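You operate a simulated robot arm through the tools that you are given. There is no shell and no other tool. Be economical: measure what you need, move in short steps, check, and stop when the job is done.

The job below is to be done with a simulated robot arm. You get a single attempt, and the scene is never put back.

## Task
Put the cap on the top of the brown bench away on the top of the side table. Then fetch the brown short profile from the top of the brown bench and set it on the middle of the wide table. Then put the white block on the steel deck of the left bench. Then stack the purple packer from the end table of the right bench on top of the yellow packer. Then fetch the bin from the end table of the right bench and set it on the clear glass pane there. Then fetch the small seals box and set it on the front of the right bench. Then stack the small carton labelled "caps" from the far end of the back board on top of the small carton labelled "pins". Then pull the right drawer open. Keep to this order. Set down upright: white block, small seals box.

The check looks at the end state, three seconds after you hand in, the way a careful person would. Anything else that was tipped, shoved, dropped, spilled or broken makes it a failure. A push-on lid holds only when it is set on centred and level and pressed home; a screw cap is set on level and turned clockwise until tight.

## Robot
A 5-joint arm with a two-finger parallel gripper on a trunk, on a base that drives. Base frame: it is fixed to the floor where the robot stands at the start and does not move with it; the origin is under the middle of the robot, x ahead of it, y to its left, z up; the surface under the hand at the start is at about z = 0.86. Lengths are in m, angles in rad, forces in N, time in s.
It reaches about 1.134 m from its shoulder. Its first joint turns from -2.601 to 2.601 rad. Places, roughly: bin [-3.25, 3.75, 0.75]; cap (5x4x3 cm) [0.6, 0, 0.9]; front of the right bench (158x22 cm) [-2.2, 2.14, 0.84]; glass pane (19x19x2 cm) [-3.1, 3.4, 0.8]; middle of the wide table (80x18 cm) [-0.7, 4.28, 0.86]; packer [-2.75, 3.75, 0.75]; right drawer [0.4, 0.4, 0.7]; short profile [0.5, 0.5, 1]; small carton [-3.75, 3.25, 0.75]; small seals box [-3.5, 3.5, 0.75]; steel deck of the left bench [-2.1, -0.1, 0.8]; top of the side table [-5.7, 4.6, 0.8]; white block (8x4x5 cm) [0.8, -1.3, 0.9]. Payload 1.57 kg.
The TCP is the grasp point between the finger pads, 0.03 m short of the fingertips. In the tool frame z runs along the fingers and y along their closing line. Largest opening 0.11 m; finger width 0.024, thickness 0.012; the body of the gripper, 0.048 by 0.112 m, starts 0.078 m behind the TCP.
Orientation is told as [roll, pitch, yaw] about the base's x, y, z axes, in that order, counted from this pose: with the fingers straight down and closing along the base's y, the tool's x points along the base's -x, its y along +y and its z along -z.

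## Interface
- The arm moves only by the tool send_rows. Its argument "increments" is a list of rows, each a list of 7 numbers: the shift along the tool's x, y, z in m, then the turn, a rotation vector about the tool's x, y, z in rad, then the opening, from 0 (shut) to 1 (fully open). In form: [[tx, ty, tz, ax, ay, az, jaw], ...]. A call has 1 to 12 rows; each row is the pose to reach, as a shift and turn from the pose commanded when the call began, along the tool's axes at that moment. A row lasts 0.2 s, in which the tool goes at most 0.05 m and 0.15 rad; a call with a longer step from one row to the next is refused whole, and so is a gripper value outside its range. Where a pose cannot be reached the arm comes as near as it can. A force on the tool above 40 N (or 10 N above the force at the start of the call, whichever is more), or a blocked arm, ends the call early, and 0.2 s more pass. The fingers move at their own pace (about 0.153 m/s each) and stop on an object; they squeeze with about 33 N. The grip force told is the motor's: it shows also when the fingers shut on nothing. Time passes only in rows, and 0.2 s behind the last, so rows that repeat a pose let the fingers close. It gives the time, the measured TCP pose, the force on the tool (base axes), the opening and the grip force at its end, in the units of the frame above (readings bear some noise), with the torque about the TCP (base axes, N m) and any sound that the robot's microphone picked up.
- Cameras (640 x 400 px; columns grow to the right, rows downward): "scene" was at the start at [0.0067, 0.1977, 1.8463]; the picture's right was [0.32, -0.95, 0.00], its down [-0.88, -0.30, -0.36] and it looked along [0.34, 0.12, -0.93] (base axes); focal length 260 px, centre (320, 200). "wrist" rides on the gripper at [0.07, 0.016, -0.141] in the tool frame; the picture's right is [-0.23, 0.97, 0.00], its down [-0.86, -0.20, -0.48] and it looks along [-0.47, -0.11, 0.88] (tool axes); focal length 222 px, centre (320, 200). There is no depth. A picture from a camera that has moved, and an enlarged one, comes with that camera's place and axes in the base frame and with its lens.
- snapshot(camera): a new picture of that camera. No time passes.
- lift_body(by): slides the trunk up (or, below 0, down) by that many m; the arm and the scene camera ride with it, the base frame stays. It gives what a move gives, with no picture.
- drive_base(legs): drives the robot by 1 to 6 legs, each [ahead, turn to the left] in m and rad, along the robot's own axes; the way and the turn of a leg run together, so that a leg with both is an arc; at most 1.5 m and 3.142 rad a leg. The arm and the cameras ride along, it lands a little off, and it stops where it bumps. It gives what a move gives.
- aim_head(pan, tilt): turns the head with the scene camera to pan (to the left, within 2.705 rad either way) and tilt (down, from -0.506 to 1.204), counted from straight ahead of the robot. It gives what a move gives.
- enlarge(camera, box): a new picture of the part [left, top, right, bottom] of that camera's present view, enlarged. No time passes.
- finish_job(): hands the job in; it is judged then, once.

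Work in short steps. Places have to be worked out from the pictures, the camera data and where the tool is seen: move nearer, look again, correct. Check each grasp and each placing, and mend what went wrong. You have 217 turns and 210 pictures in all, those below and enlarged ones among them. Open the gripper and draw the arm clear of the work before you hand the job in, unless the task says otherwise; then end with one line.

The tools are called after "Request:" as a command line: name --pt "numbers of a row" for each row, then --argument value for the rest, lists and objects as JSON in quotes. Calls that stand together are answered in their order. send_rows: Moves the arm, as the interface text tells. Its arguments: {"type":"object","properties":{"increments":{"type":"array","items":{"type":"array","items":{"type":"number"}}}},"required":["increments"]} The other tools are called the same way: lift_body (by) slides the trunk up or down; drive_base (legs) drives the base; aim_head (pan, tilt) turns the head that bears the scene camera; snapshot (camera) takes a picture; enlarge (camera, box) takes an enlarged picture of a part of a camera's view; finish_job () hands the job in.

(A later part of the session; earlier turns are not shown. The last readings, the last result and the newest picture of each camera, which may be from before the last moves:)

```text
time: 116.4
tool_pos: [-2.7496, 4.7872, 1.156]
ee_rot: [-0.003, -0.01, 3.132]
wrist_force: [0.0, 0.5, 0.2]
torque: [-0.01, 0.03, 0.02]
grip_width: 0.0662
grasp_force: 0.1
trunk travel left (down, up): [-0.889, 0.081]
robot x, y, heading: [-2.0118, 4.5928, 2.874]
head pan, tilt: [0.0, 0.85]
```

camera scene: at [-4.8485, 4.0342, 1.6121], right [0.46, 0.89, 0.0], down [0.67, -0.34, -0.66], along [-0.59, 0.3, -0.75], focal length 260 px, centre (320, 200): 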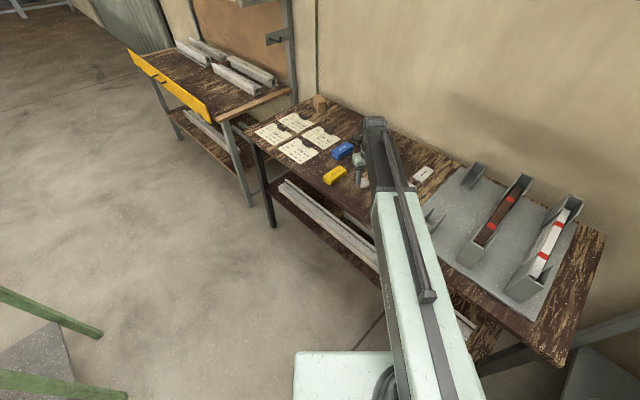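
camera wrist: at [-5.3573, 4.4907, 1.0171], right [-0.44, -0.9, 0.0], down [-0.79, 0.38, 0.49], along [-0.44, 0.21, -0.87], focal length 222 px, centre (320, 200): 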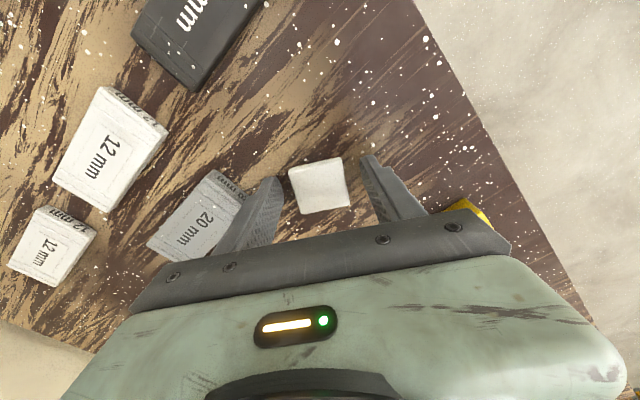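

The cap sits well on the table. Now I turn and drive down the aisle to stand before the brown bench at about [-0.2, 0.6].

Request:
drive_base --legs '[[0, 2.264], [1.48, 0], [1.48, 0], [1.4, 0], [0, 1.145]]'

Request:
aim_head --pan 0.2 --tilt 0.9

Request:
snapshot --camera "scene"

Request:
snapshot --camera "wrist"

```text
time: 140.9
tool_pos: [0.1719, 0.3398, 1.1568]
ee_rot: [0.0, -0.01, -0.822]
wrist_force: [1.8, -0.2, 0.8]
torque: [0.01, 0.06, 0.01]
grip_width: 0.0657
grasp_force: 0.1
trunk travel left (down, up): [-0.889, 0.081]
robot x, y, heading: [-0.2118, 1.0042, -1.074]
head pan, tilt: [0.0, 0.85]
stopped in leg 4: the robot was blocked; the commanded pose is now the measured one
```

```text
time: 141.7
tool_pos: [0.171, 0.3419, 1.1566]
ee_rot: [-0.002, -0.01, -0.819]
wrist_force: [-0.5, -0.5, 0.2]
torque: [-0.01, -0.01, -0.01]
grip_width: 0.0659
grasp_force: 0.0
trunk travel left (down, up): [-0.889, 0.081]
robot x, y, heading: [-0.2088, 1.0075, -1.073]
head pan, tilt: [0.201, 0.901]
```

```text
173 pictures are left
camera scene: at [-0.0325, 1.069, 1.8671], right [-0.77, -0.64, 0.0], down [-0.5, 0.6, -0.62], along [0.4, -0.48, -0.78], focal length 260 px, centre (320, 200)
```

scene: 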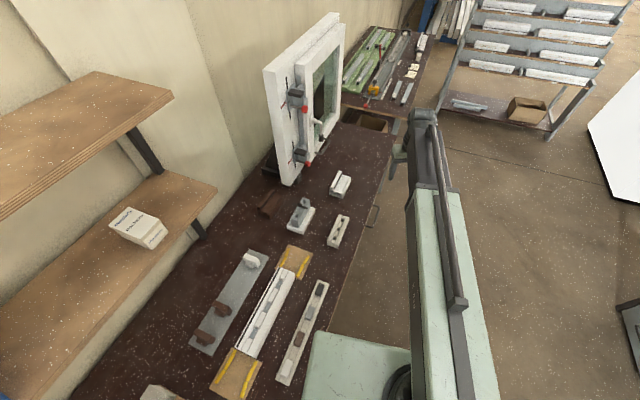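

```text
172 pictures are left
camera wrist: at [0.134, 0.405, 1.2973], right [0.87, 0.5, 0.0], down [0.43, -0.76, 0.49], along [0.24, -0.42, -0.87], focal length 222 px, centre (320, 200)
```

wrist: 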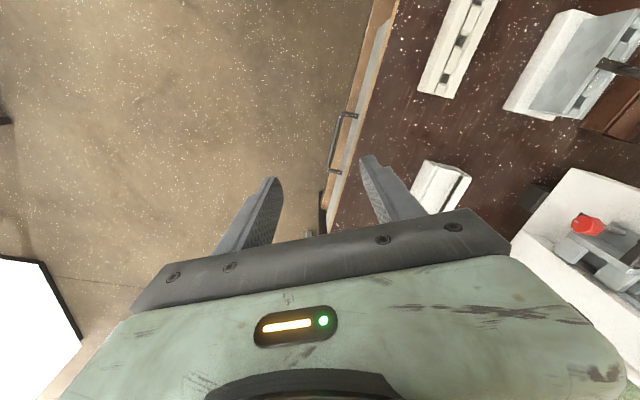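

The base bumped the bench front. I back off, shift along the bench, and face it at about [-0.37, 0.65].

Request:
drive_base --legs '[[-0.35, 0], [0, -0.5], [0.65, 0], [0, 1.57]]'

Request:
aim_head --pan 0.0 --tilt 0.8

Request:
snapshot --camera "scene"

Request:
snapshot --camera "wrist"

```text
time: 152.4
tool_pos: [0.3987, 0.6965, 1.1567]
ee_rot: [-0.002, -0.008, 0.279]
wrist_force: [0.8, 0.4, -0.3]
torque: [0.01, 0.04, -0.01]
grip_width: 0.0663
grasp_force: 0.0
trunk travel left (down, up): [-0.889, 0.081]
robot x, y, heading: [-0.366, 0.6309, 0.022]
head pan, tilt: [0.201, 0.901]
```

```text
time: 153.1
tool_pos: [0.398, 0.695, 1.1552]
ee_rot: [-0.002, -0.008, 0.278]
wrist_force: [0.4, -0.1, 0.5]
torque: [0.03, -0.03, 0.02]
grip_width: 0.0661
grasp_force: 0.0
trunk travel left (down, up): [-0.889, 0.081]
robot x, y, heading: [-0.3623, 0.6336, 0.021]
head pan, tilt: [0.0, 0.799]
```

```text
171 pictures are left
camera scene: at [-0.3319, 0.8041, 1.875], right [0.02, -1.0, 0.0], down [-0.72, -0.02, -0.7], along [0.7, 0.02, -0.72], focal length 260 px, centre (320, 200)
```

scene: 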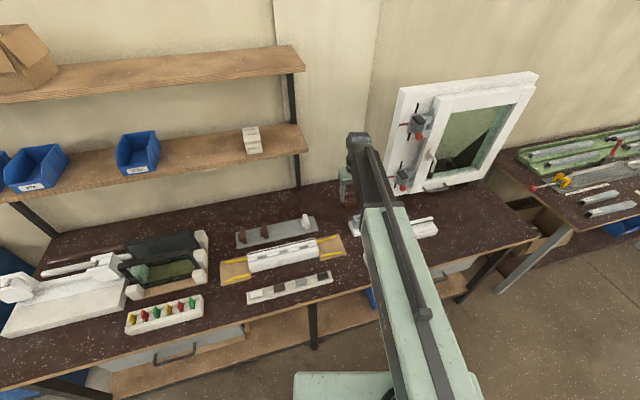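

```text
170 pictures are left
camera wrist: at [0.3256, 0.6922, 1.2974], right [-0.05, 1.0, 0.0], down [0.87, 0.04, 0.49], along [0.49, 0.03, -0.87], focal length 222 px, centre (320, 200)
```

wrist: 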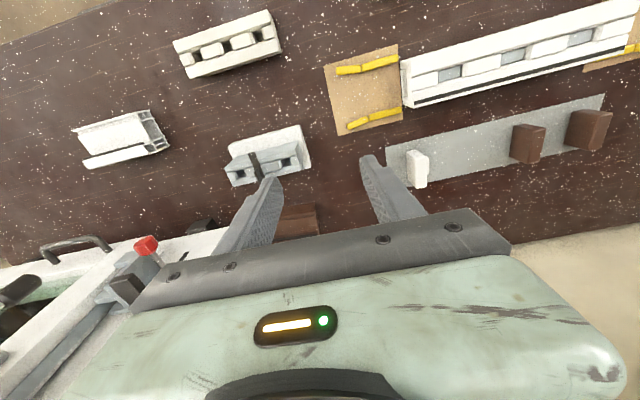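

A brown piece lies between the fingers near the wall. I shift the tool to the left to see it clear.

Request:
send_rows --pt "-0.011 0.038 0 0 0 0 1" --pt "-0.022 0.077 0 0 0 0 1" --pt "-0.033 0.115 0 0 0 0 1" --pt "-0.044 0.154 0 0 0 0 1" --pt "-0.055 0.192 0 0 0 0 1" --pt "-0.066 0.23 0 0 0 0 1"

Request:
enlarge --camera "scene" --box '[300, 130, 460, 270]'

Request:
snapshot --camera "wrist"

```text
time: 154.5
tool_pos: [0.4004, 0.9374, 1.1565]
ee_rot: [-0.001, -0.008, 0.28]
wrist_force: [-0.8, -0.9, 0.7]
torque: [-0.01, -0.01, -0.02]
grip_width: 0.1101
grasp_force: 0.0
trunk travel left (down, up): [-0.889, 0.081]
robot x, y, heading: [-0.3591, 0.6339, 0.022]
head pan, tilt: [0.0, 0.799]
```

```text
2.86 times, centred on (380, 200) of scene
camera zoom: at [-0.3319, 0.8052, 1.8749], right [0.02, -1.0, 0.0], down [-0.72, -0.02, -0.7], along [0.7, 0.02, -0.72], focal length 744 px, centre (149, 200)
```

zoom: 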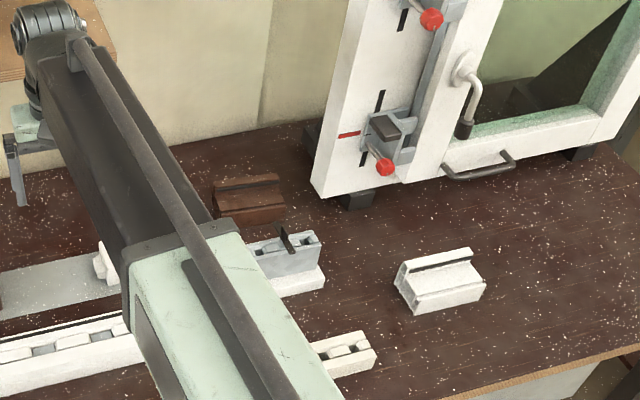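

```text
168 pictures are left
camera wrist: at [0.3262, 0.9343, 1.2973], right [-0.05, 1.0, 0.0], down [0.87, 0.04, 0.49], along [0.49, 0.02, -0.87], focal length 222 px, centre (320, 200)
```

wrist: 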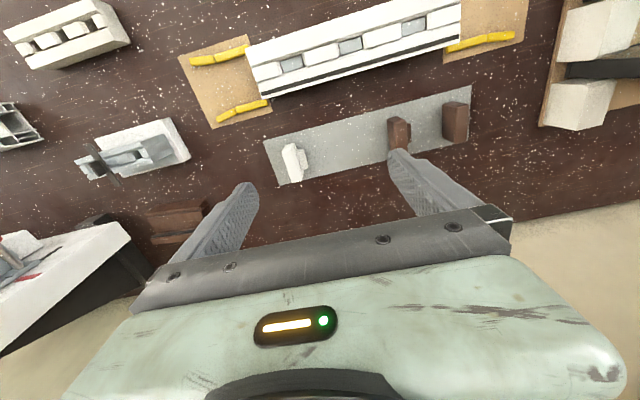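

The brown short profile (same shape as the white one) is at about [0.622, 0.64], its length along roughly [-0.27, 0.96]. I move back in front of it and spin the tool so the fingers close across it.

Request:
send_rows --pt "0.012 -0.041 0 0 0 0.14 1" --pt "0.024 -0.082 0 0 0 0.285 1" --pt "0.036 -0.123 0 0 0 0.43 1" --pt "0.047 -0.163 0 0 0 0.575 1" --pt "0.059 -0.204 0 0 0 0.72 1" --pt "0.07 -0.245 0 0 0 0.865 1" --pt "0.082 -0.285 0 0 0 1.01 1" --pt "0.082 -0.285 0 0 0 1.155 1" --pt "0.082 -0.285 0 0 0 1.3 1" --pt "0.082 -0.285 0 0 0 1.445 1" --pt "0.082 -0.285 0 0 0 1.58 1"

Request:
snapshot --camera "wrist"

```text
time: 156.9
tool_pos: [0.3982, 0.6384, 1.1574]
ee_rot: [0.009, -0.001, -1.302]
wrist_force: [0.9, -0.3, 0.3]
torque: [0.02, -0.03, 0.0]
grip_width: 0.1101
grasp_force: 0.1
trunk travel left (down, up): [-0.889, 0.081]
robot x, y, heading: [-0.3645, 0.6331, 0.023]
head pan, tilt: [0.0, 0.799]
```

```text
167 pictures are left
camera wrist: at [0.3932, 0.7113, 1.298], right [1.0, 0.04, 0.01], down [0.03, -0.88, 0.48], along [0.03, -0.48, -0.88], focal length 222 px, centre (320, 200)
```

wrist: 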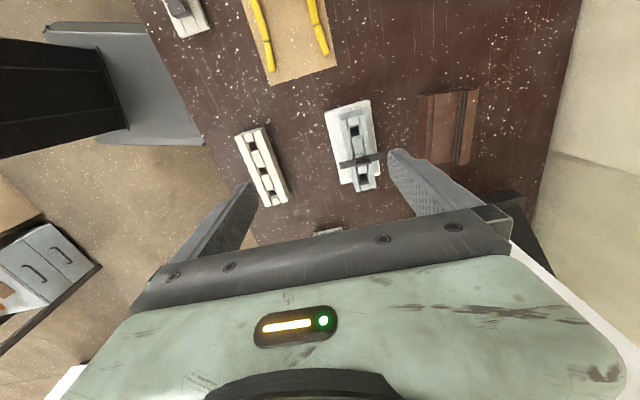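

The profile spans about x 0.59–0.66, y 0.58–0.705. I move over its middle and lower part way.

Request:
send_rows --pt "-0.011 0.044 0 0 0 0.0 1" --pt "-0.021 0.088 0 0 0 0 1" --pt "-0.032 0.131 0 0 0 0 1" --pt "-0.042 0.175 0 0 0 0 1" --pt "-0.053 0.218 0 0 0 0 1"

Request:
lift_body --by -0.15

Request:
snapshot --camera "wrist"

Request:
snapshot --camera "scene"

```text
time: 158.1
tool_pos: [0.5834, 0.645, 1.1566]
ee_rot: [0.012, -0.002, -1.301]
wrist_force: [-0.5, 0.4, -0.1]
torque: [-0.03, 0.01, 0.01]
grip_width: 0.1099
grasp_force: 0.1
out of reach, approached as far as the arm can: row 4, 5
trunk travel left (down, up): [-0.889, 0.081]
robot x, y, heading: [-0.3661, 0.6346, 0.021]
head pan, tilt: [0.0, 0.799]
```

```text
time: 159.9
tool_pos: [0.5837, 0.6427, 1.0063]
ee_rot: [0.013, 0.0, -1.3]
wrist_force: [0.3, -0.6, 0.2]
torque: [0.01, -0.01, -0.01]
grip_width: 0.1098
grasp_force: 0.0
trunk travel left (down, up): [-0.739, 0.231]
robot x, y, heading: [-0.3622, 0.632, 0.02]
head pan, tilt: [0.0, 0.799]
```

```text
166 pictures are left
camera wrist: at [0.5784, 0.7162, 1.1481], right [1.0, 0.04, 0.01], down [0.03, -0.88, 0.48], along [0.03, -0.48, -0.88], focal length 222 px, centre (320, 200)
```

wrist: 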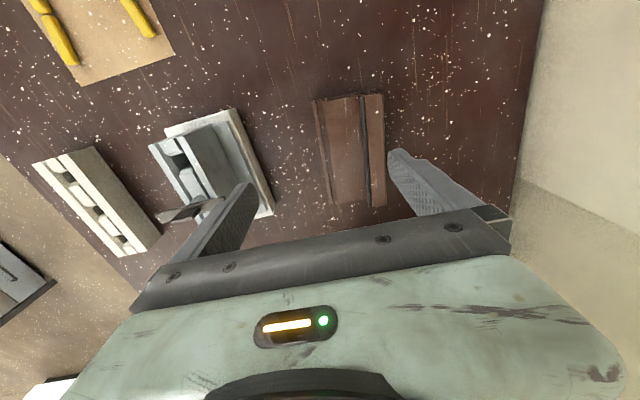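

```text
165 pictures are left
camera scene: at [-0.332, 0.8047, 1.725], right [0.02, -1.0, 0.0], down [-0.72, -0.02, -0.7], along [0.7, 0.02, -0.72], focal length 260 px, centre (320, 200)
```

scene: 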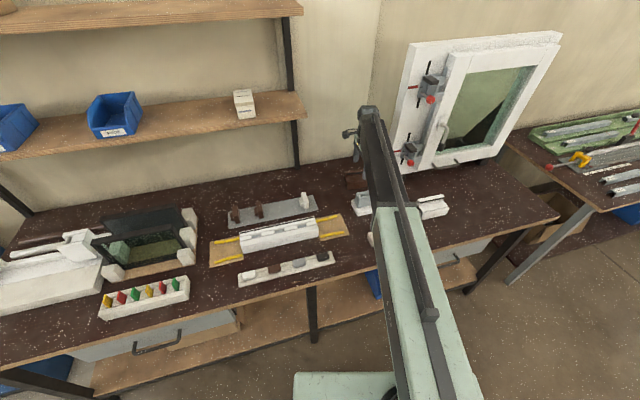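

The arm ran out of reach 4 cm short; the profile centre measures [0.623, 0.640]. I drive ahead 0.08 m and correct.

Request:
drive_base --legs '[[0.08, 0]]'

```text
time: 161.0
tool_pos: [0.6677, 0.6467, 1.0058]
ee_rot: [0.011, -0.002, -1.299]
wrist_force: [-0.9, -0.1, -0.2]
torque: [0.01, -0.02, 0.01]
grip_width: 0.1099
grasp_force: 0.0
trunk travel left (down, up): [-0.739, 0.231]
robot x, y, heading: [-0.2836, 0.6327, 0.021]
head pan, tilt: [0.0, 0.799]
```

Request:
send_rows --pt "0.003 -0.022 0 0 0 0 1" --pt "0.005 -0.045 0 0 0 0 1" --pt "0.005 -0.045 0 0 0 0 1"

Request:
snapshot --camera "wrist"

```text
time: 161.8
tool_pos: [0.6197, 0.6399, 1.0067]
ee_rot: [0.011, -0.001, -1.298]
wrist_force: [0.6, -0.4, -0.2]
torque: [0.0, -0.03, 0.02]
grip_width: 0.1099
grasp_force: 0.0
trunk travel left (down, up): [-0.739, 0.231]
robot x, y, heading: [-0.285, 0.6386, 0.025]
head pan, tilt: [0.0, 0.799]
```

```text
164 pictures are left
camera wrist: at [0.6146, 0.7121, 1.1481], right [1.0, 0.04, 0.01], down [0.03, -0.88, 0.48], along [0.03, -0.48, -0.88], focal length 222 px, centre (320, 200)
```

wrist: 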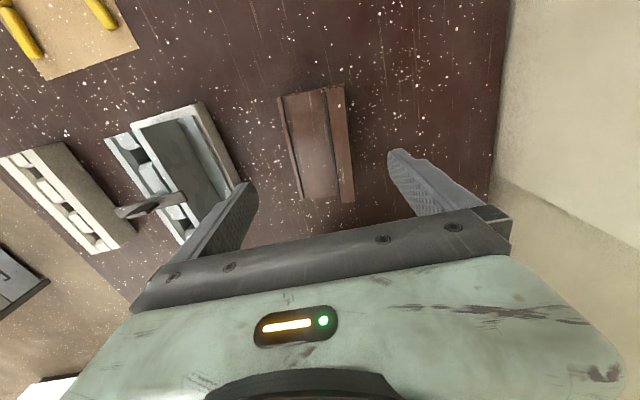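

Fingers straddle the profile with clear room; I lower to TCP z≈0.90 and grip.

Request:
lift_body --by -0.104

Request:
send_rows --pt "0 0 0 0 0 0 0.5" --pt "0 0 0 0 0 0 0.0" --pt "0 0 0 0 0 0 0.0" --pt "0 0 0 0 0 0 0.0"

Request:
lift_body --by 0.05

Request:
snapshot --camera "wrist"

```text
time: 163.1
tool_pos: [0.6205, 0.6417, 0.9025]
ee_rot: [0.013, -0.002, -1.298]
wrist_force: [0.4, 0.0, -0.2]
torque: [0.01, 0.0, 0.01]
grip_width: 0.1096
grasp_force: 0.1
trunk travel left (down, up): [-0.635, 0.335]
robot x, y, heading: [-0.2814, 0.6336, 0.024]
head pan, tilt: [0.0, 0.799]
```

```text
time: 164.1
tool_pos: [0.6209, 0.6398, 0.902]
ee_rot: [0.012, -0.005, -1.298]
wrist_force: [-0.9, 1.2, 1.0]
torque: [-0.06, 0.08, -0.09]
grip_width: 0.0704
grasp_force: 33.0
trunk travel left (down, up): [-0.635, 0.335]
robot x, y, heading: [-0.2827, 0.6324, 0.021]
head pan, tilt: [0.0, 0.799]
```

```text
time: 165.1
tool_pos: [0.6204, 0.6402, 0.951]
ee_rot: [0.01, -0.001, -1.299]
wrist_force: [-0.5, 0.4, -1.1]
torque: [-0.02, 0.02, -0.01]
grip_width: 0.0702
grasp_force: 32.7
trunk travel left (down, up): [-0.685, 0.285]
robot x, y, heading: [-0.2815, 0.6372, 0.017]
head pan, tilt: [0.0, 0.799]
```

```text
163 pictures are left
camera wrist: at [0.6149, 0.7122, 1.0938], right [1.0, 0.04, 0.01], down [0.03, -0.88, 0.48], along [0.03, -0.48, -0.88], focal length 222 px, centre (320, 200)
```

wrist: 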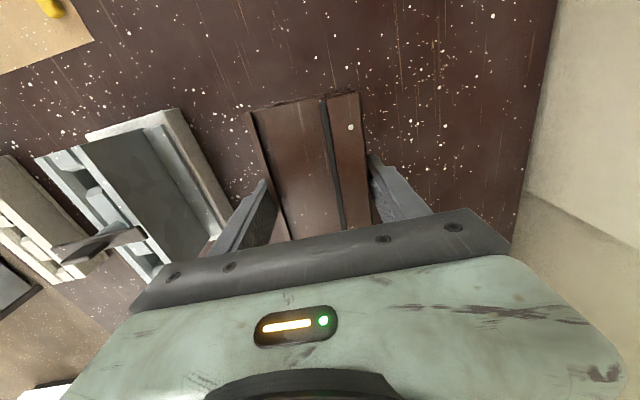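

The profile is held (0.070 m), its bottom about 0.04 m below the TCP. I raise it, back off and drive to the wide (green) table.

Request:
lift_body --by 0.22

Request:
drive_base --legs '[[-0.6, 0], [0, 1.57], [1.3, 0], [1.2, 0]]'

Request:
aim_head --pan 0.0 --tilt 0.75

Request:
snapshot --camera "scene"

Request:
snapshot --camera "wrist"

```text
time: 167.4
tool_pos: [0.621, 0.6392, 1.1722]
ee_rot: [0.013, -0.001, -1.298]
wrist_force: [0.3, 0.2, -0.7]
torque: [0.02, 0.03, -0.03]
grip_width: 0.0701
grasp_force: 33.3
trunk travel left (down, up): [-0.905, 0.065]
robot x, y, heading: [-0.2864, 0.6331, 0.028]
head pan, tilt: [0.0, 0.799]
```

```text
time: 186.6
tool_pos: [-1.1956, 4.022, 1.1717]
ee_rot: [0.01, -0.001, 0.34]
wrist_force: [0.4, 0.5, -1.2]
torque: [-0.01, -0.01, 0.01]
grip_width: 0.0693
grasp_force: 33.2
trunk travel left (down, up): [-0.905, 0.065]
robot x, y, heading: [-1.1298, 3.1207, 1.659]
head pan, tilt: [0.0, 0.799]
```

```text
time: 187.2
tool_pos: [-1.1943, 4.0212, 1.1722]
ee_rot: [0.012, 0.0, 0.34]
wrist_force: [0.3, -0.8, -1.1]
torque: [0.0, 0.02, -0.01]
grip_width: 0.0695
grasp_force: 32.9
trunk travel left (down, up): [-0.905, 0.065]
robot x, y, heading: [-1.1316, 3.1226, 1.656]
head pan, tilt: [0.0, 0.75]
```

```text
162 pictures are left
camera scene: at [-1.3022, 3.1454, 1.8949], right [1.0, 0.08, 0.0], down [0.06, -0.68, -0.73], along [-0.06, 0.73, -0.68], focal length 260 px, centre (320, 200)
```

scene: 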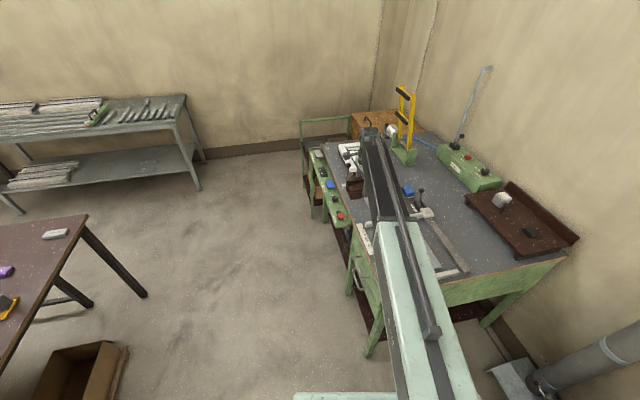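

```text
161 pictures are left
camera wrist: at [-1.2667, 4.0117, 1.3139], right [-0.11, 0.99, 0.01], down [0.87, 0.09, 0.48], along [0.47, 0.06, -0.88], focal length 222 px, centre (320, 200)
```

wrist: 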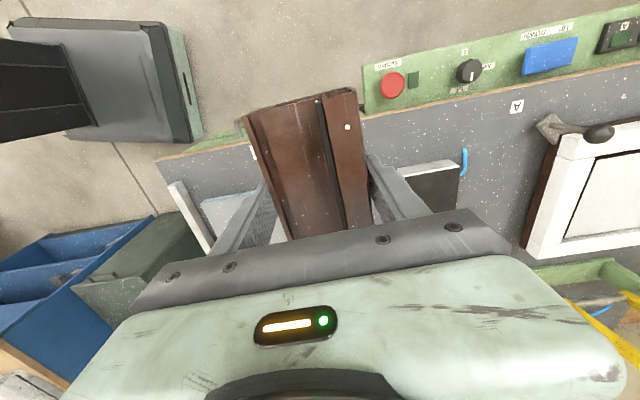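

The arm hides the table middle. I turn the head to the right for a better look.

Request:
drive_base --legs '[[0, 0.4]]'

Request:
aim_head --pan -0.75 --tilt 0.6

Request:
snapshot --camera "scene"

Request:
enlarge --camera "scene" --box '[180, 120, 440, 320]'

```text
time: 188.8
tool_pos: [-1.5425, 3.923, 1.1716]
ee_rot: [0.012, -0.003, 0.741]
wrist_force: [0.4, 1.0, -0.5]
torque: [0.01, -0.01, -0.02]
grip_width: 0.0697
grasp_force: 32.8
trunk travel left (down, up): [-0.905, 0.065]
robot x, y, heading: [-1.119, 3.1253, 2.047]
head pan, tilt: [0.0, 0.75]
```

```text
time: 189.9
tool_pos: [-1.5407, 3.9245, 1.1724]
ee_rot: [0.013, -0.002, 0.742]
wrist_force: [0.3, -0.4, -2.0]
torque: [0.03, 0.01, 0.02]
grip_width: 0.0694
grasp_force: 33.3
trunk travel left (down, up): [-0.905, 0.065]
robot x, y, heading: [-1.1198, 3.1275, 2.051]
head pan, tilt: [-0.75, 0.6]
```

```text
160 pictures are left
camera scene: at [-1.2246, 3.0944, 1.9078], right [0.96, -0.27, 0.0], down [-0.15, -0.54, -0.82], along [0.22, 0.8, -0.57], focal length 260 px, centre (320, 200)
```

scene: 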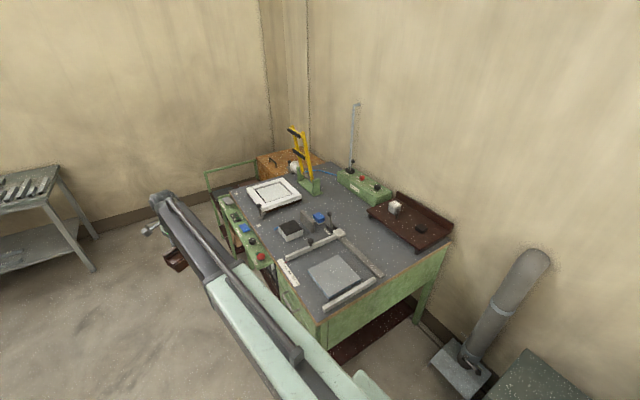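

```text
2.00 times, centred on (310, 220) of scene
camera zoom: at [-1.2246, 3.0944, 1.9078], right [0.96, -0.27, 0.0], down [-0.15, -0.54, -0.82], along [0.22, 0.8, -0.57], focal length 521 px, centre (340, 160)
```

zoom: 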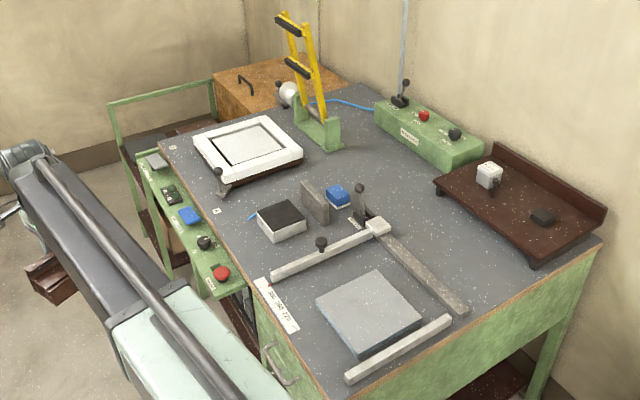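

The free spot in the middle is around [-0.705, 4.285], between the square and the brown tray. I reposition the base to about [-0.87, 3.37] in front of the table.

Request:
drive_base --legs '[[0, 1.09], [-0.26, 0], [0, -1.44], [0.15, 0]]'

Request:
aim_head --pan 0.1 --tilt 0.95

Request:
snapshot --camera "scene"

```text
time: 199.1
tool_pos: [-1.0124, 4.1672, 1.1701]
ee_rot: [0.01, -0.001, 0.404]
wrist_force: [0.2, 0.0, -2.4]
torque: [-0.07, -0.03, -0.04]
grip_width: 0.0697
grasp_force: 33.1
trunk travel left (down, up): [-0.905, 0.065]
robot x, y, heading: [-0.8994, 3.2696, 1.701]
head pan, tilt: [-0.75, 0.6]
```

```text
time: 200.3
tool_pos: [-1.0123, 4.1646, 1.1714]
ee_rot: [0.013, -0.004, 0.402]
wrist_force: [0.9, -0.4, -1.7]
torque: [-0.01, 0.03, 0.02]
grip_width: 0.0695
grasp_force: 33.0
trunk travel left (down, up): [-0.905, 0.065]
robot x, y, heading: [-0.8961, 3.2656, 1.7]
head pan, tilt: [0.099, 0.949]
```

```text
158 pictures are left
camera scene: at [-1.0768, 3.2754, 1.8795], right [0.97, 0.23, 0.0], down [0.18, -0.79, -0.58], along [-0.13, 0.57, -0.81], focal length 260 px, centre (320, 200)
```

scene: 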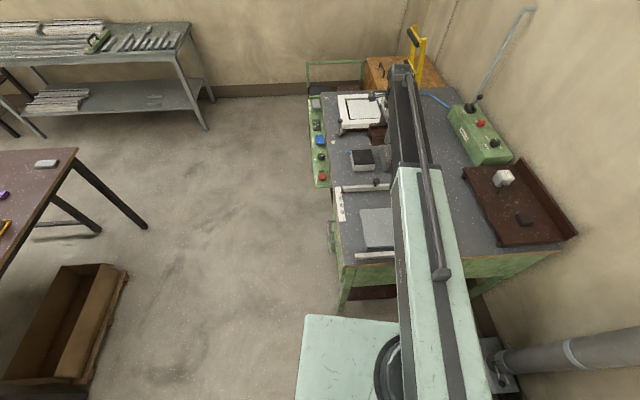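

The base front is near the table edge. I nudge a little forward-right, then check how far the arm reaches.

Request:
drive_base --legs '[[0, -0.5], [0.09, 0]]'

Request:
snapshot --camera "scene"

Request:
snapshot --camera "wrist"

```text
time: 202.8
tool_pos: [-0.552, 4.1999, 1.1701]
ee_rot: [0.009, -0.002, -0.079]
wrist_force: [0.3, 0.1, -2.8]
torque: [-0.07, 0.01, -0.01]
grip_width: 0.0696
grasp_force: 33.4
trunk travel left (down, up): [-0.905, 0.065]
robot x, y, heading: [-0.8773, 3.3553, 1.213]
head pan, tilt: [0.099, 0.949]
```

```text
157 pictures are left
camera scene: at [-1.0286, 3.4483, 1.8794], right [0.97, -0.26, 0.0], down [-0.21, -0.79, -0.58], along [0.15, 0.56, -0.81], focal length 260 px, centre (320, 200)
```

scene: 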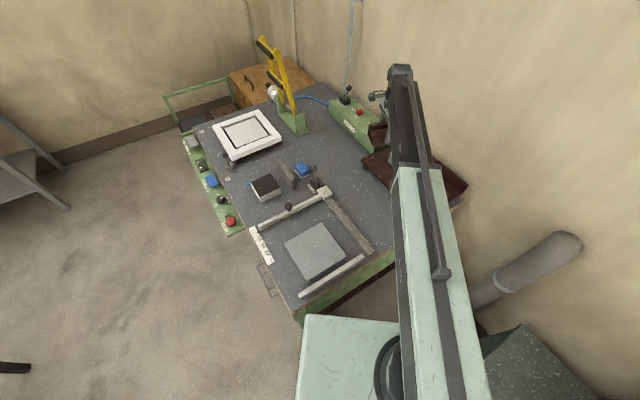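

```text
156 pictures are left
camera wrist: at [-0.6212, 4.2214, 1.3121], right [0.3, 0.95, 0.01], down [0.84, -0.27, 0.48], along [0.46, -0.14, -0.88], focal length 222 px, centre (320, 200)
```

wrist: 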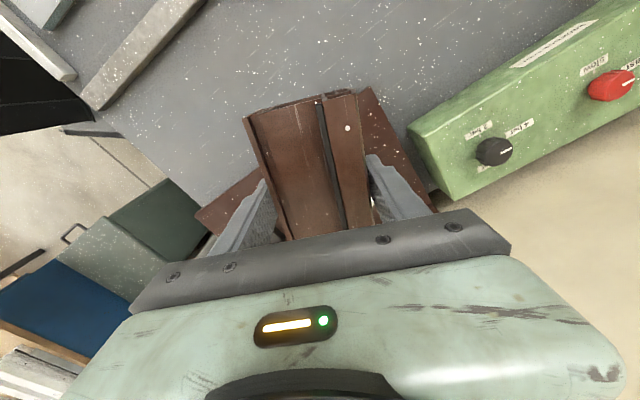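

From here the target [-0.695, 4.265] is about 0.93 m away and free. I move there and spin the profile to lie parallel with the table side.

Request:
send_rows --pt "0.02 0.007 0 0 0 0.146 0" --pt "0.04 0.014 0 0 0 0.292 0" --pt "0.06 0.02 0 0 0 0.438 0" --pt "0.08 0.027 0 0 0 0.584 0" --pt "0.1 0.034 0 0 0 0.73 0" --pt "0.12 0.04 0 0 0 0.876 0" --pt "0.135 0.047 0 0 0 1.022 0" --pt "0.148 0.0535 0 0 0 1.167 0"

Request:
snapshot --camera "wrist"

Request:
enlarge --camera "scene" --box '[220, 100, 480, 300]'

```text
time: 204.6
tool_pos: [-0.6974, 4.2649, 1.1724]
ee_rot: [0.008, 0.009, -1.248]
wrist_force: [0.0, 0.4, -1.3]
torque: [0.0, 0.01, 0.0]
grip_width: 0.0695
grasp_force: 32.9
out of reach, approached as far as the arm can: row 3
trunk travel left (down, up): [-0.905, 0.065]
robot x, y, heading: [-0.875, 3.3567, 1.209]
head pan, tilt: [0.099, 0.949]
```

```text
155 pictures are left
camera wrist: at [-0.7039, 4.3349, 1.3146], right [1.0, 0.09, 0.0], down [0.08, -0.88, 0.47], along [0.05, -0.47, -0.88], focal length 222 px, centre (320, 200)
```

wrist: 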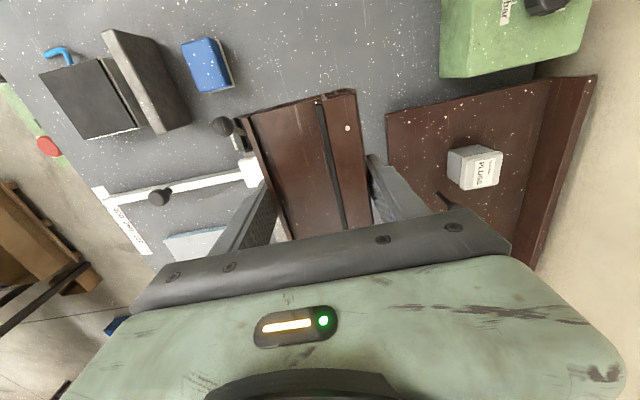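

```text
2.00 times, centred on (350, 200) of scene
camera zoom: at [-1.03, 3.445, 1.8794], right [0.97, -0.26, 0.0], down [-0.21, -0.79, -0.58], along [0.15, 0.56, -0.81], focal length 521 px, centre (260, 200)
```

zoom: 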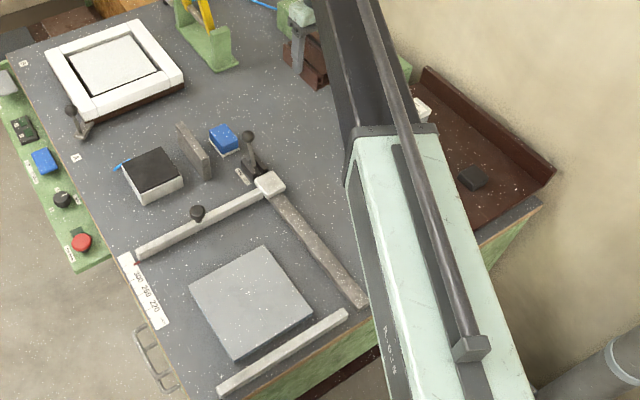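

Clear on both sides. I lower to about 1 cm above the table, then in small steps.

Request:
lift_body --by -0.2

Request:
snapshot --camera "wrist"

Request:
lift_body --by -0.05

Request:
lift_body --by -0.008

Request:
lift_body --by -0.006

```text
time: 206.7
tool_pos: [-0.6957, 4.265, 0.9734]
ee_rot: [0.007, 0.009, -1.244]
wrist_force: [0.5, -0.4, -1.7]
torque: [0.0, 0.02, -0.02]
grip_width: 0.0698
grasp_force: 33.0
trunk travel left (down, up): [-0.705, 0.265]
robot x, y, heading: [-0.8735, 3.3524, 1.208]
head pan, tilt: [0.099, 0.949]
```

```text
153 pictures are left
camera wrist: at [-0.704, 4.3346, 1.1147], right [1.0, 0.1, 0.0], down [0.08, -0.88, 0.47], along [0.05, -0.47, -0.88], focal length 222 px, centre (320, 200)
```

wrist: 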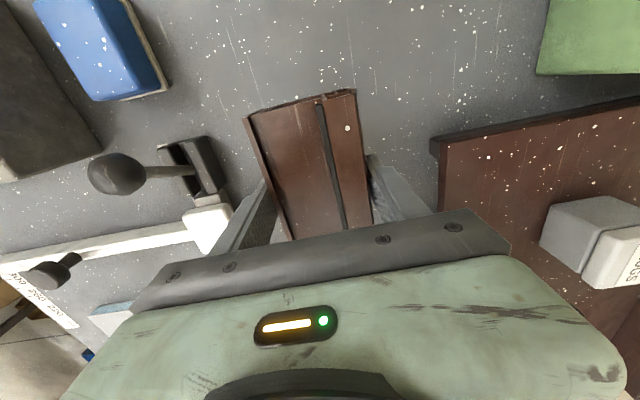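

```text
time: 207.7
tool_pos: [-0.6955, 4.2631, 0.9222]
ee_rot: [0.006, 0.008, -1.244]
wrist_force: [-0.1, 0.3, -0.6]
torque: [0.02, 0.02, -0.01]
grip_width: 0.0698
grasp_force: 33.1
trunk travel left (down, up): [-0.655, 0.315]
robot x, y, heading: [-0.8773, 3.3595, 1.212]
head pan, tilt: [0.099, 0.949]
```

```text
time: 208.2
tool_pos: [-0.6957, 4.2641, 0.9143]
ee_rot: [0.006, 0.009, -1.244]
wrist_force: [-0.3, -0.8, -2.5]
torque: [-0.01, 0.0, 0.01]
grip_width: 0.0696
grasp_force: 33.5
trunk travel left (down, up): [-0.647, 0.323]
robot x, y, heading: [-0.875, 3.3542, 1.214]
head pan, tilt: [0.099, 0.949]
```

```text
time: 208.8
tool_pos: [-0.696, 4.265, 0.9088]
ee_rot: [0.007, 0.008, -1.245]
wrist_force: [-0.4, -0.2, -1.1]
torque: [0.03, -0.03, 0.03]
grip_width: 0.0697
grasp_force: 33.1
trunk travel left (down, up): [-0.641, 0.329]
robot x, y, heading: [-0.8765, 3.3556, 1.209]
head pan, tilt: [0.099, 0.949]
```

Still no contact at TCP 0.909; I go on in small steps.

Request:
lift_body --by -0.005

Request:
lift_body --by -0.004

Request:
lift_body --by -0.004

```text
time: 209.3
tool_pos: [-0.6953, 4.2641, 0.9037]
ee_rot: [0.005, 0.009, -1.245]
wrist_force: [-0.5, -0.5, -0.8]
torque: [-0.02, 0.0, 0.0]
grip_width: 0.0695
grasp_force: 33.0
trunk travel left (down, up): [-0.636, 0.334]
robot x, y, heading: [-0.8743, 3.3557, 1.208]
head pan, tilt: [0.099, 0.949]
```

```text
time: 209.8
tool_pos: [-0.6968, 4.2631, 0.9003]
ee_rot: [0.008, 0.011, -1.244]
wrist_force: [1.9, 5.5, 25.0]
torque: [-0.04, 0.74, 0.02]
grip_width: 0.0696
grasp_force: 33.1
trunk travel left (down, up): [-0.632, 0.338]
robot x, y, heading: [-0.874, 3.3509, 1.214]
head pan, tilt: [0.099, 0.949]
```

```text
time: 210.2
tool_pos: [-0.6963, 4.2635, 0.8997]
ee_rot: [0.008, 0.011, -1.244]
wrist_force: [0.5, 0.5, 27.8]
torque: [-0.68, 0.84, -0.02]
grip_width: 0.0697
grasp_force: 32.6
trunk travel left (down, up): [-0.63, 0.34]
robot x, y, heading: [-0.8725, 3.3533, 1.211]
head pan, tilt: [0.099, 0.949]
stopped: the force on the tool passed its limit at 46 N (the readings are from after the stop); the commanded pose is now the measured one
```

The profile stands on the table at TCP 0.900. I release with a modest opening and rise.

Request:
send_rows --pt "0 0 0 0 0 0 0.75" --pt "0 0 0 0 0 0 0.85" --pt "0 0 0 0 0 0 0.85"

Request:
lift_body --by 0.02

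Request:
snapshot --camera "wrist"

Request:
lift_body --by 0.24

Request:
snapshot --camera "wrist"

```text
time: 211.0
tool_pos: [-0.6955, 4.264, 0.8963]
ee_rot: [0.006, 0.011, -1.242]
wrist_force: [-0.6, 1.0, 0.7]
torque: [-0.01, 0.01, 0.0]
grip_width: 0.0934
grasp_force: 0.1
trunk travel left (down, up): [-0.63, 0.34]
robot x, y, heading: [-0.8767, 3.3546, 1.207]
head pan, tilt: [0.099, 0.949]
```

```text
time: 211.7
tool_pos: [-0.6958, 4.2647, 0.9177]
ee_rot: [0.006, 0.01, -1.245]
wrist_force: [-0.3, -0.1, -0.2]
torque: [0.05, 0.01, -0.01]
grip_width: 0.0937
grasp_force: 0.0
trunk travel left (down, up): [-0.65, 0.32]
robot x, y, heading: [-0.8754, 3.352, 1.207]
head pan, tilt: [0.099, 0.949]
```

```text
152 pictures are left
camera wrist: at [-0.7038, 4.3348, 1.0597], right [1.0, 0.1, 0.0], down [0.08, -0.88, 0.47], along [0.05, -0.47, -0.88], focal length 222 px, centre (320, 200)
```

wrist: 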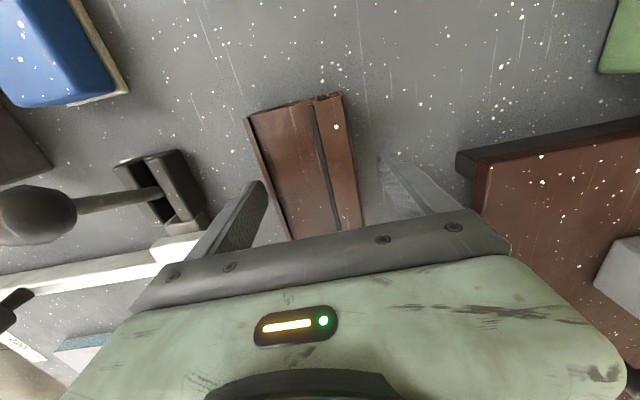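

```text
time: 214.2
tool_pos: [-0.6962, 4.2644, 1.1563]
ee_rot: [0.007, 0.01, -1.243]
wrist_force: [-0.4, 0.3, 0.1]
torque: [-0.02, -0.03, 0.0]
grip_width: 0.0936
grasp_force: 0.1
trunk travel left (down, up): [-0.89, 0.08]
robot x, y, heading: [-0.876, 3.3532, 1.207]
head pan, tilt: [0.099, 0.949]
```

```text
151 pictures are left
camera wrist: at [-0.7038, 4.3349, 1.2997], right [1.0, 0.1, 0.0], down [0.08, -0.88, 0.47], along [0.05, -0.47, -0.88], focal length 222 px, centre (320, 200)
```

wrist: 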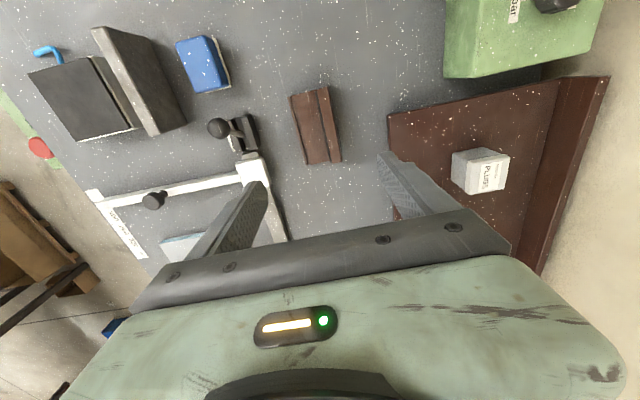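

The profile rests well. Next the white block: I pull the arm in, back off and drive down the aisle towards the right table.

Request:
send_rows --pt "-0.04 -0.023 0 0 0 0 0.85" --pt "-0.08 -0.046 0 0 0 0 0.85" --pt "-0.12 -0.07 0 0 0 0 1" --pt "-0.16 -0.093 0 0 0 0 1" --pt "-0.2 -0.117 0 0 0 0 1" --pt "-0.243 -0.14 0 0 0 0 1"

Request:
drive_base --legs '[[-0.35, 0], [0, -2.66]]'

Request:
aim_head --pan 0.0 --tilt 0.4

Request:
snapshot --camera "scene"

```text
time: 215.6
tool_pos: [-0.7484, 3.9875, 1.1577]
ee_rot: [0.008, 0.01, -1.246]
wrist_force: [0.4, -0.2, -0.1]
torque: [0.0, 0.03, 0.02]
grip_width: 0.1101
grasp_force: 0.1
out of reach, approached as far as the arm can: row 5, 6
trunk travel left (down, up): [-0.89, 0.08]
robot x, y, heading: [-0.8775, 3.3583, 1.208]
head pan, tilt: [0.099, 0.949]
```

```text
time: 224.2
tool_pos: [-0.8358, 2.4179, 1.1576]
ee_rot: [0.006, 0.01, 2.338]
wrist_force: [-0.1, -0.4, -0.1]
torque: [0.03, 0.02, 0.02]
grip_width: 0.1099
grasp_force: 0.0
trunk travel left (down, up): [-0.89, 0.08]
robot x, y, heading: [-0.9572, 3.05, -1.48]
head pan, tilt: [0.099, 0.949]
```

```text
time: 225.2
tool_pos: [-0.8365, 2.418, 1.157]
ee_rot: [0.007, 0.011, 2.339]
wrist_force: [-0.4, 0.0, 0.0]
torque: [0.01, 0.02, 0.02]
grip_width: 0.1099
grasp_force: 0.2
trunk travel left (down, up): [-0.89, 0.08]
robot x, y, heading: [-0.9561, 3.0495, -1.483]
head pan, tilt: [0.0, 0.4]
```

```text
150 pictures are left
camera scene: at [-0.7844, 3.0166, 1.9109], right [-1.0, -0.09, 0.0], down [-0.03, 0.39, -0.92], along [0.08, -0.92, -0.39], focal length 260 px, centre (320, 200)
```

scene: 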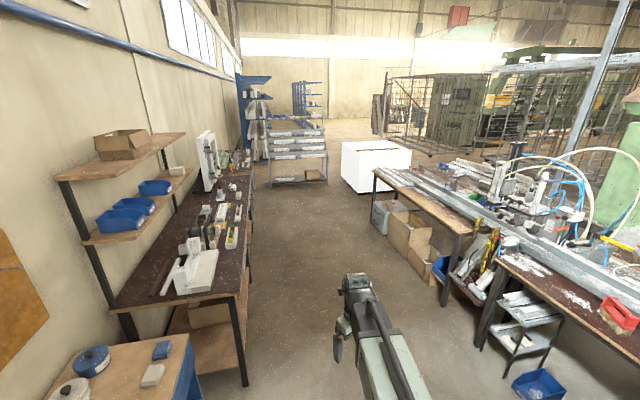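

The aisle is clear; I drive down it.

Request:
drive_base --legs '[[1.4, 0], [1.3, 0]]'

Request:
drive_base --legs '[[1.3, 0]]'

Request:
snapshot --camera "scene"

```text
time: 238.0
tool_pos: [-0.6088, -0.2199, 1.1573]
ee_rot: [0.005, 0.01, 2.327]
wrist_force: [0.0, 0.4, -0.4]
torque: [0.02, 0.01, -0.01]
grip_width: 0.11
grasp_force: 0.0
trunk travel left (down, up): [-0.89, 0.08]
robot x, y, heading: [-0.7218, 0.4146, -1.494]
head pan, tilt: [0.0, 0.4]
```

```text
time: 244.7
tool_pos: [-0.513, -1.5572, 1.1582]
ee_rot: [0.006, 0.01, 2.32]
wrist_force: [0.3, 0.1, 0.0]
torque: [0.02, 0.02, -0.02]
grip_width: 0.1102
grasp_force: 0.0
trunk travel left (down, up): [-0.89, 0.08]
robot x, y, heading: [-0.6259, -0.9221, -1.504]
head pan, tilt: [0.0, 0.4]
```

```text
149 pictures are left
camera scene: at [-0.4518, -0.9594, 1.911], right [-1.0, -0.07, 0.0], down [-0.03, 0.39, -0.92], along [0.07, -0.92, -0.39], focal length 260 px, centre (320, 200)
```

scene: 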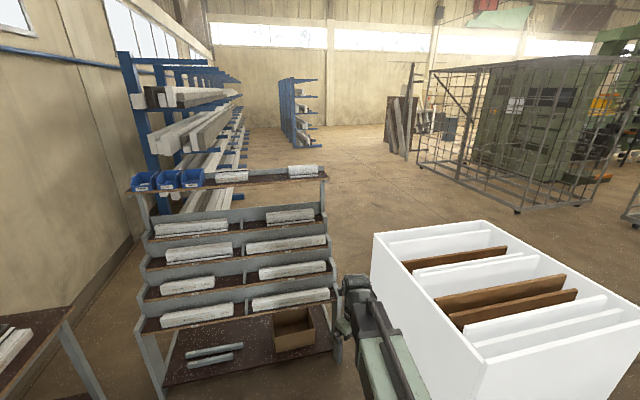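

The rack ahead is close, so I turn left here to face the right table, and look.

Request:
drive_base --legs '[[0, 1.35]]'

Request:
aim_head --pan 0.0 --tilt 0.55

Request:
snapshot --camera "scene"

```text
time: 248.4
tool_pos: [0.0163, -0.9719, 1.1584]
ee_rot: [0.009, 0.011, -2.641]
wrist_force: [-0.2, -0.5, 0.2]
torque: [-0.01, 0.0, -0.02]
grip_width: 0.1098
grasp_force: 0.0
trunk travel left (down, up): [-0.89, 0.08]
robot x, y, heading: [-0.6257, -0.9383, -0.185]
head pan, tilt: [0.0, 0.4]
```

```text
time: 249.1
tool_pos: [0.0156, -0.9728, 1.1564]
ee_rot: [0.007, 0.009, -2.641]
wrist_force: [0.2, -0.2, 0.1]
torque: [0.0, 0.0, 0.04]
grip_width: 0.11
grasp_force: 0.0
trunk travel left (down, up): [-0.89, 0.08]
robot x, y, heading: [-0.6244, -0.9359, -0.184]
head pan, tilt: [0.0, 0.55]
```

```text
148 pictures are left
camera scene: at [-0.5495, -0.7776, 1.8974], right [-0.18, -0.98, 0.0], down [-0.51, 0.1, -0.85], along [0.84, -0.16, -0.52], focal length 260 px, centre (320, 200)
```

scene: 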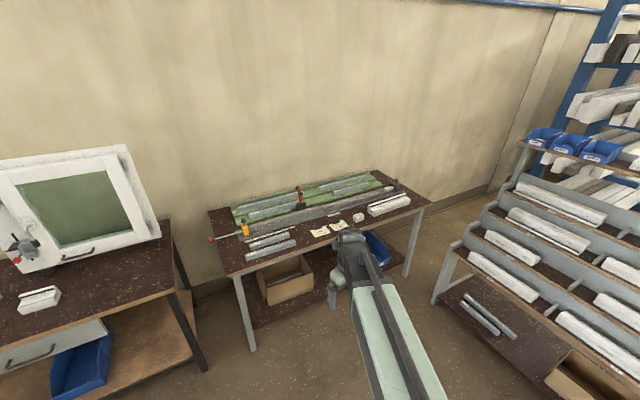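

The white block is at about [0.817, -1.30]. I drive 0.6 m nearer.

Request:
drive_base --legs '[[0.6, 0]]'

Request:
aim_head --pan -0.1 --tilt 0.8

Request:
snapshot --camera "scene"

Request:
enlarge --camera "scene" --box '[250, 80, 490, 240]'

```text
time: 252.5
tool_pos: [0.6198, -1.085, 1.1575]
ee_rot: [0.006, 0.009, -2.643]
wrist_force: [1.3, 0.1, -0.4]
torque: [0.01, 0.02, 0.02]
grip_width: 0.1097
grasp_force: 0.0
trunk travel left (down, up): [-0.89, 0.08]
robot x, y, heading: [-0.0274, -1.0507, -0.187]
head pan, tilt: [0.0, 0.55]
```

```text
time: 253.3
tool_pos: [0.6193, -1.0848, 1.1579]
ee_rot: [0.007, 0.01, -2.639]
wrist_force: [1.0, -0.4, 0.7]
torque: [0.02, 0.01, 0.01]
grip_width: 0.1101
grasp_force: 0.0
trunk travel left (down, up): [-0.89, 0.08]
robot x, y, heading: [-0.0226, -1.0484, -0.184]
head pan, tilt: [-0.099, 0.799]
```

```text
147 pictures are left
camera scene: at [0.0426, -0.8959, 1.876], right [-0.28, -0.96, 0.0], down [-0.69, 0.2, -0.7], along [0.67, -0.2, -0.72], focal length 260 px, centre (320, 200)
```

scene: 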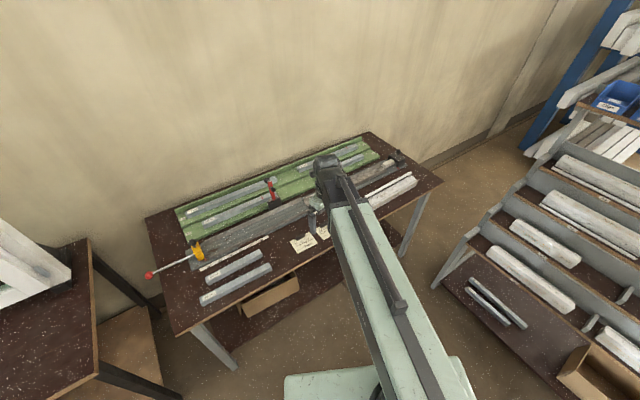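

```text
2.50 times, centred on (370, 160) of scene
camera zoom: at [0.0426, -0.8959, 1.876], right [-0.28, -0.96, 0.0], down [-0.69, 0.2, -0.7], along [0.67, -0.2, -0.72], focal length 651 px, centre (195, 300)
```

zoom: 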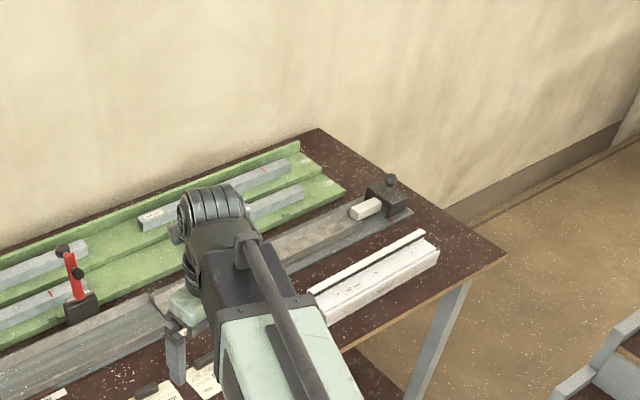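

Request:
snapshot --camera "wrist"

```text
145 pictures are left
camera wrist: at [0.6856, -1.0649, 1.2999], right [0.27, -0.96, 0.0], down [-0.85, -0.23, 0.47], along [-0.45, -0.13, -0.88], focal length 222 px, centre (320, 200)
```

wrist: 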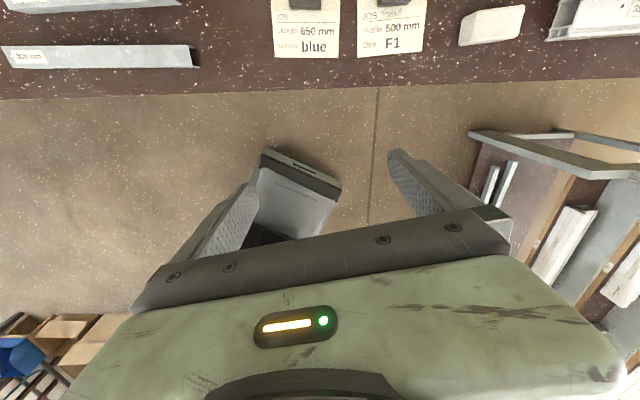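

The block's top is at about [0.819, -1.28], length along the table edge direction [0.3, -0.95]. I go above it while spinning the tool so the fingers close across its 4 cm width.

Request:
send_rows --pt "0.008 0.027 0 0 0 -0.1375 1" --pt "0.016 0.054 0 0 0 -0.275 1" --pt "0.024 0.081 0 0 0 -0.4125 1" --pt "0.032 0.109 0 0 0 -0.55 1" --pt "0.04 0.136 0 0 0 -0.6875 1" --pt "0.047 0.163 0 0 0 -0.825 1" --pt "0.055 0.19 0 0 0 -0.9625 1" --pt "0.063 0.217 0 0 0 -1.1 1" --pt "0.071 0.244 0 0 0 -1.2375 1" --pt "0.079 0.2716 0 0 0 -1.375 1"

Request:
snapshot --camera "wrist"

```text
time: 255.5
tool_pos: [0.8182, -1.2869, 1.1572]
ee_rot: [0.012, -0.004, -1.264]
wrist_force: [-0.1, -0.3, 1.2]
torque: [0.0, 0.0, -0.02]
grip_width: 0.1103
grasp_force: 0.1
trunk travel left (down, up): [-0.89, 0.08]
robot x, y, heading: [-0.0244, -1.048, -0.184]
head pan, tilt: [-0.099, 0.799]
```

```text
144 pictures are left
camera wrist: at [0.81, -1.2144, 1.2986], right [1.0, 0.08, 0.01], down [0.06, -0.87, 0.48], along [0.05, -0.48, -0.88], focal length 222 px, centre (320, 200)
```

wrist: 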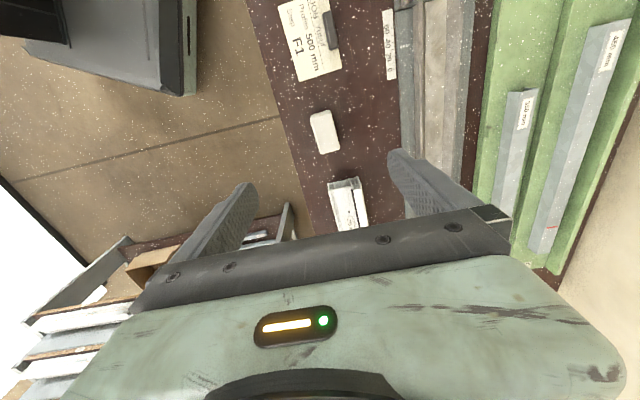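

Request:
send_rows --pt "-0.012 0.009 0 0 0 0.03 1" --pt "-0.012 0.009 0 0 0 0.03 1"

Request:
lift_body --by -0.16

Request:
snapshot --camera "wrist"

```text
time: 256.1
tool_pos: [0.8295, -1.2945, 1.1579]
ee_rot: [0.011, -0.005, -1.295]
wrist_force: [-1.2, -0.4, 1.2]
torque: [0.03, 0.0, -0.01]
grip_width: 0.1101
grasp_force: 0.1
trunk travel left (down, up): [-0.89, 0.08]
robot x, y, heading: [-0.025, -1.0514, -0.188]
head pan, tilt: [-0.099, 0.799]
```

```text
time: 257.9
tool_pos: [0.8294, -1.2956, 0.9964]
ee_rot: [0.012, -0.006, -1.296]
wrist_force: [-0.8, 0.4, -0.1]
torque: [0.0, -0.02, 0.0]
grip_width: 0.1101
grasp_force: 0.0
trunk travel left (down, up): [-0.73, 0.24]
robot x, y, heading: [-0.0206, -1.0518, -0.189]
head pan, tilt: [-0.099, 0.799]
```

```text
143 pictures are left
camera wrist: at [0.8238, -1.2227, 1.1389], right [1.0, 0.05, 0.01], down [0.03, -0.88, 0.48], along [0.03, -0.48, -0.88], focal length 222 px, centre (320, 200)
```

wrist: 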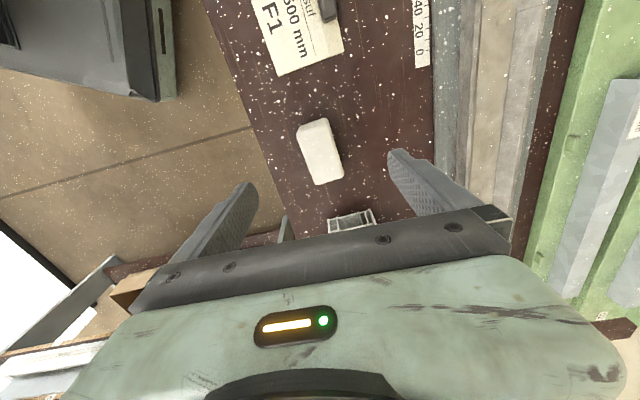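

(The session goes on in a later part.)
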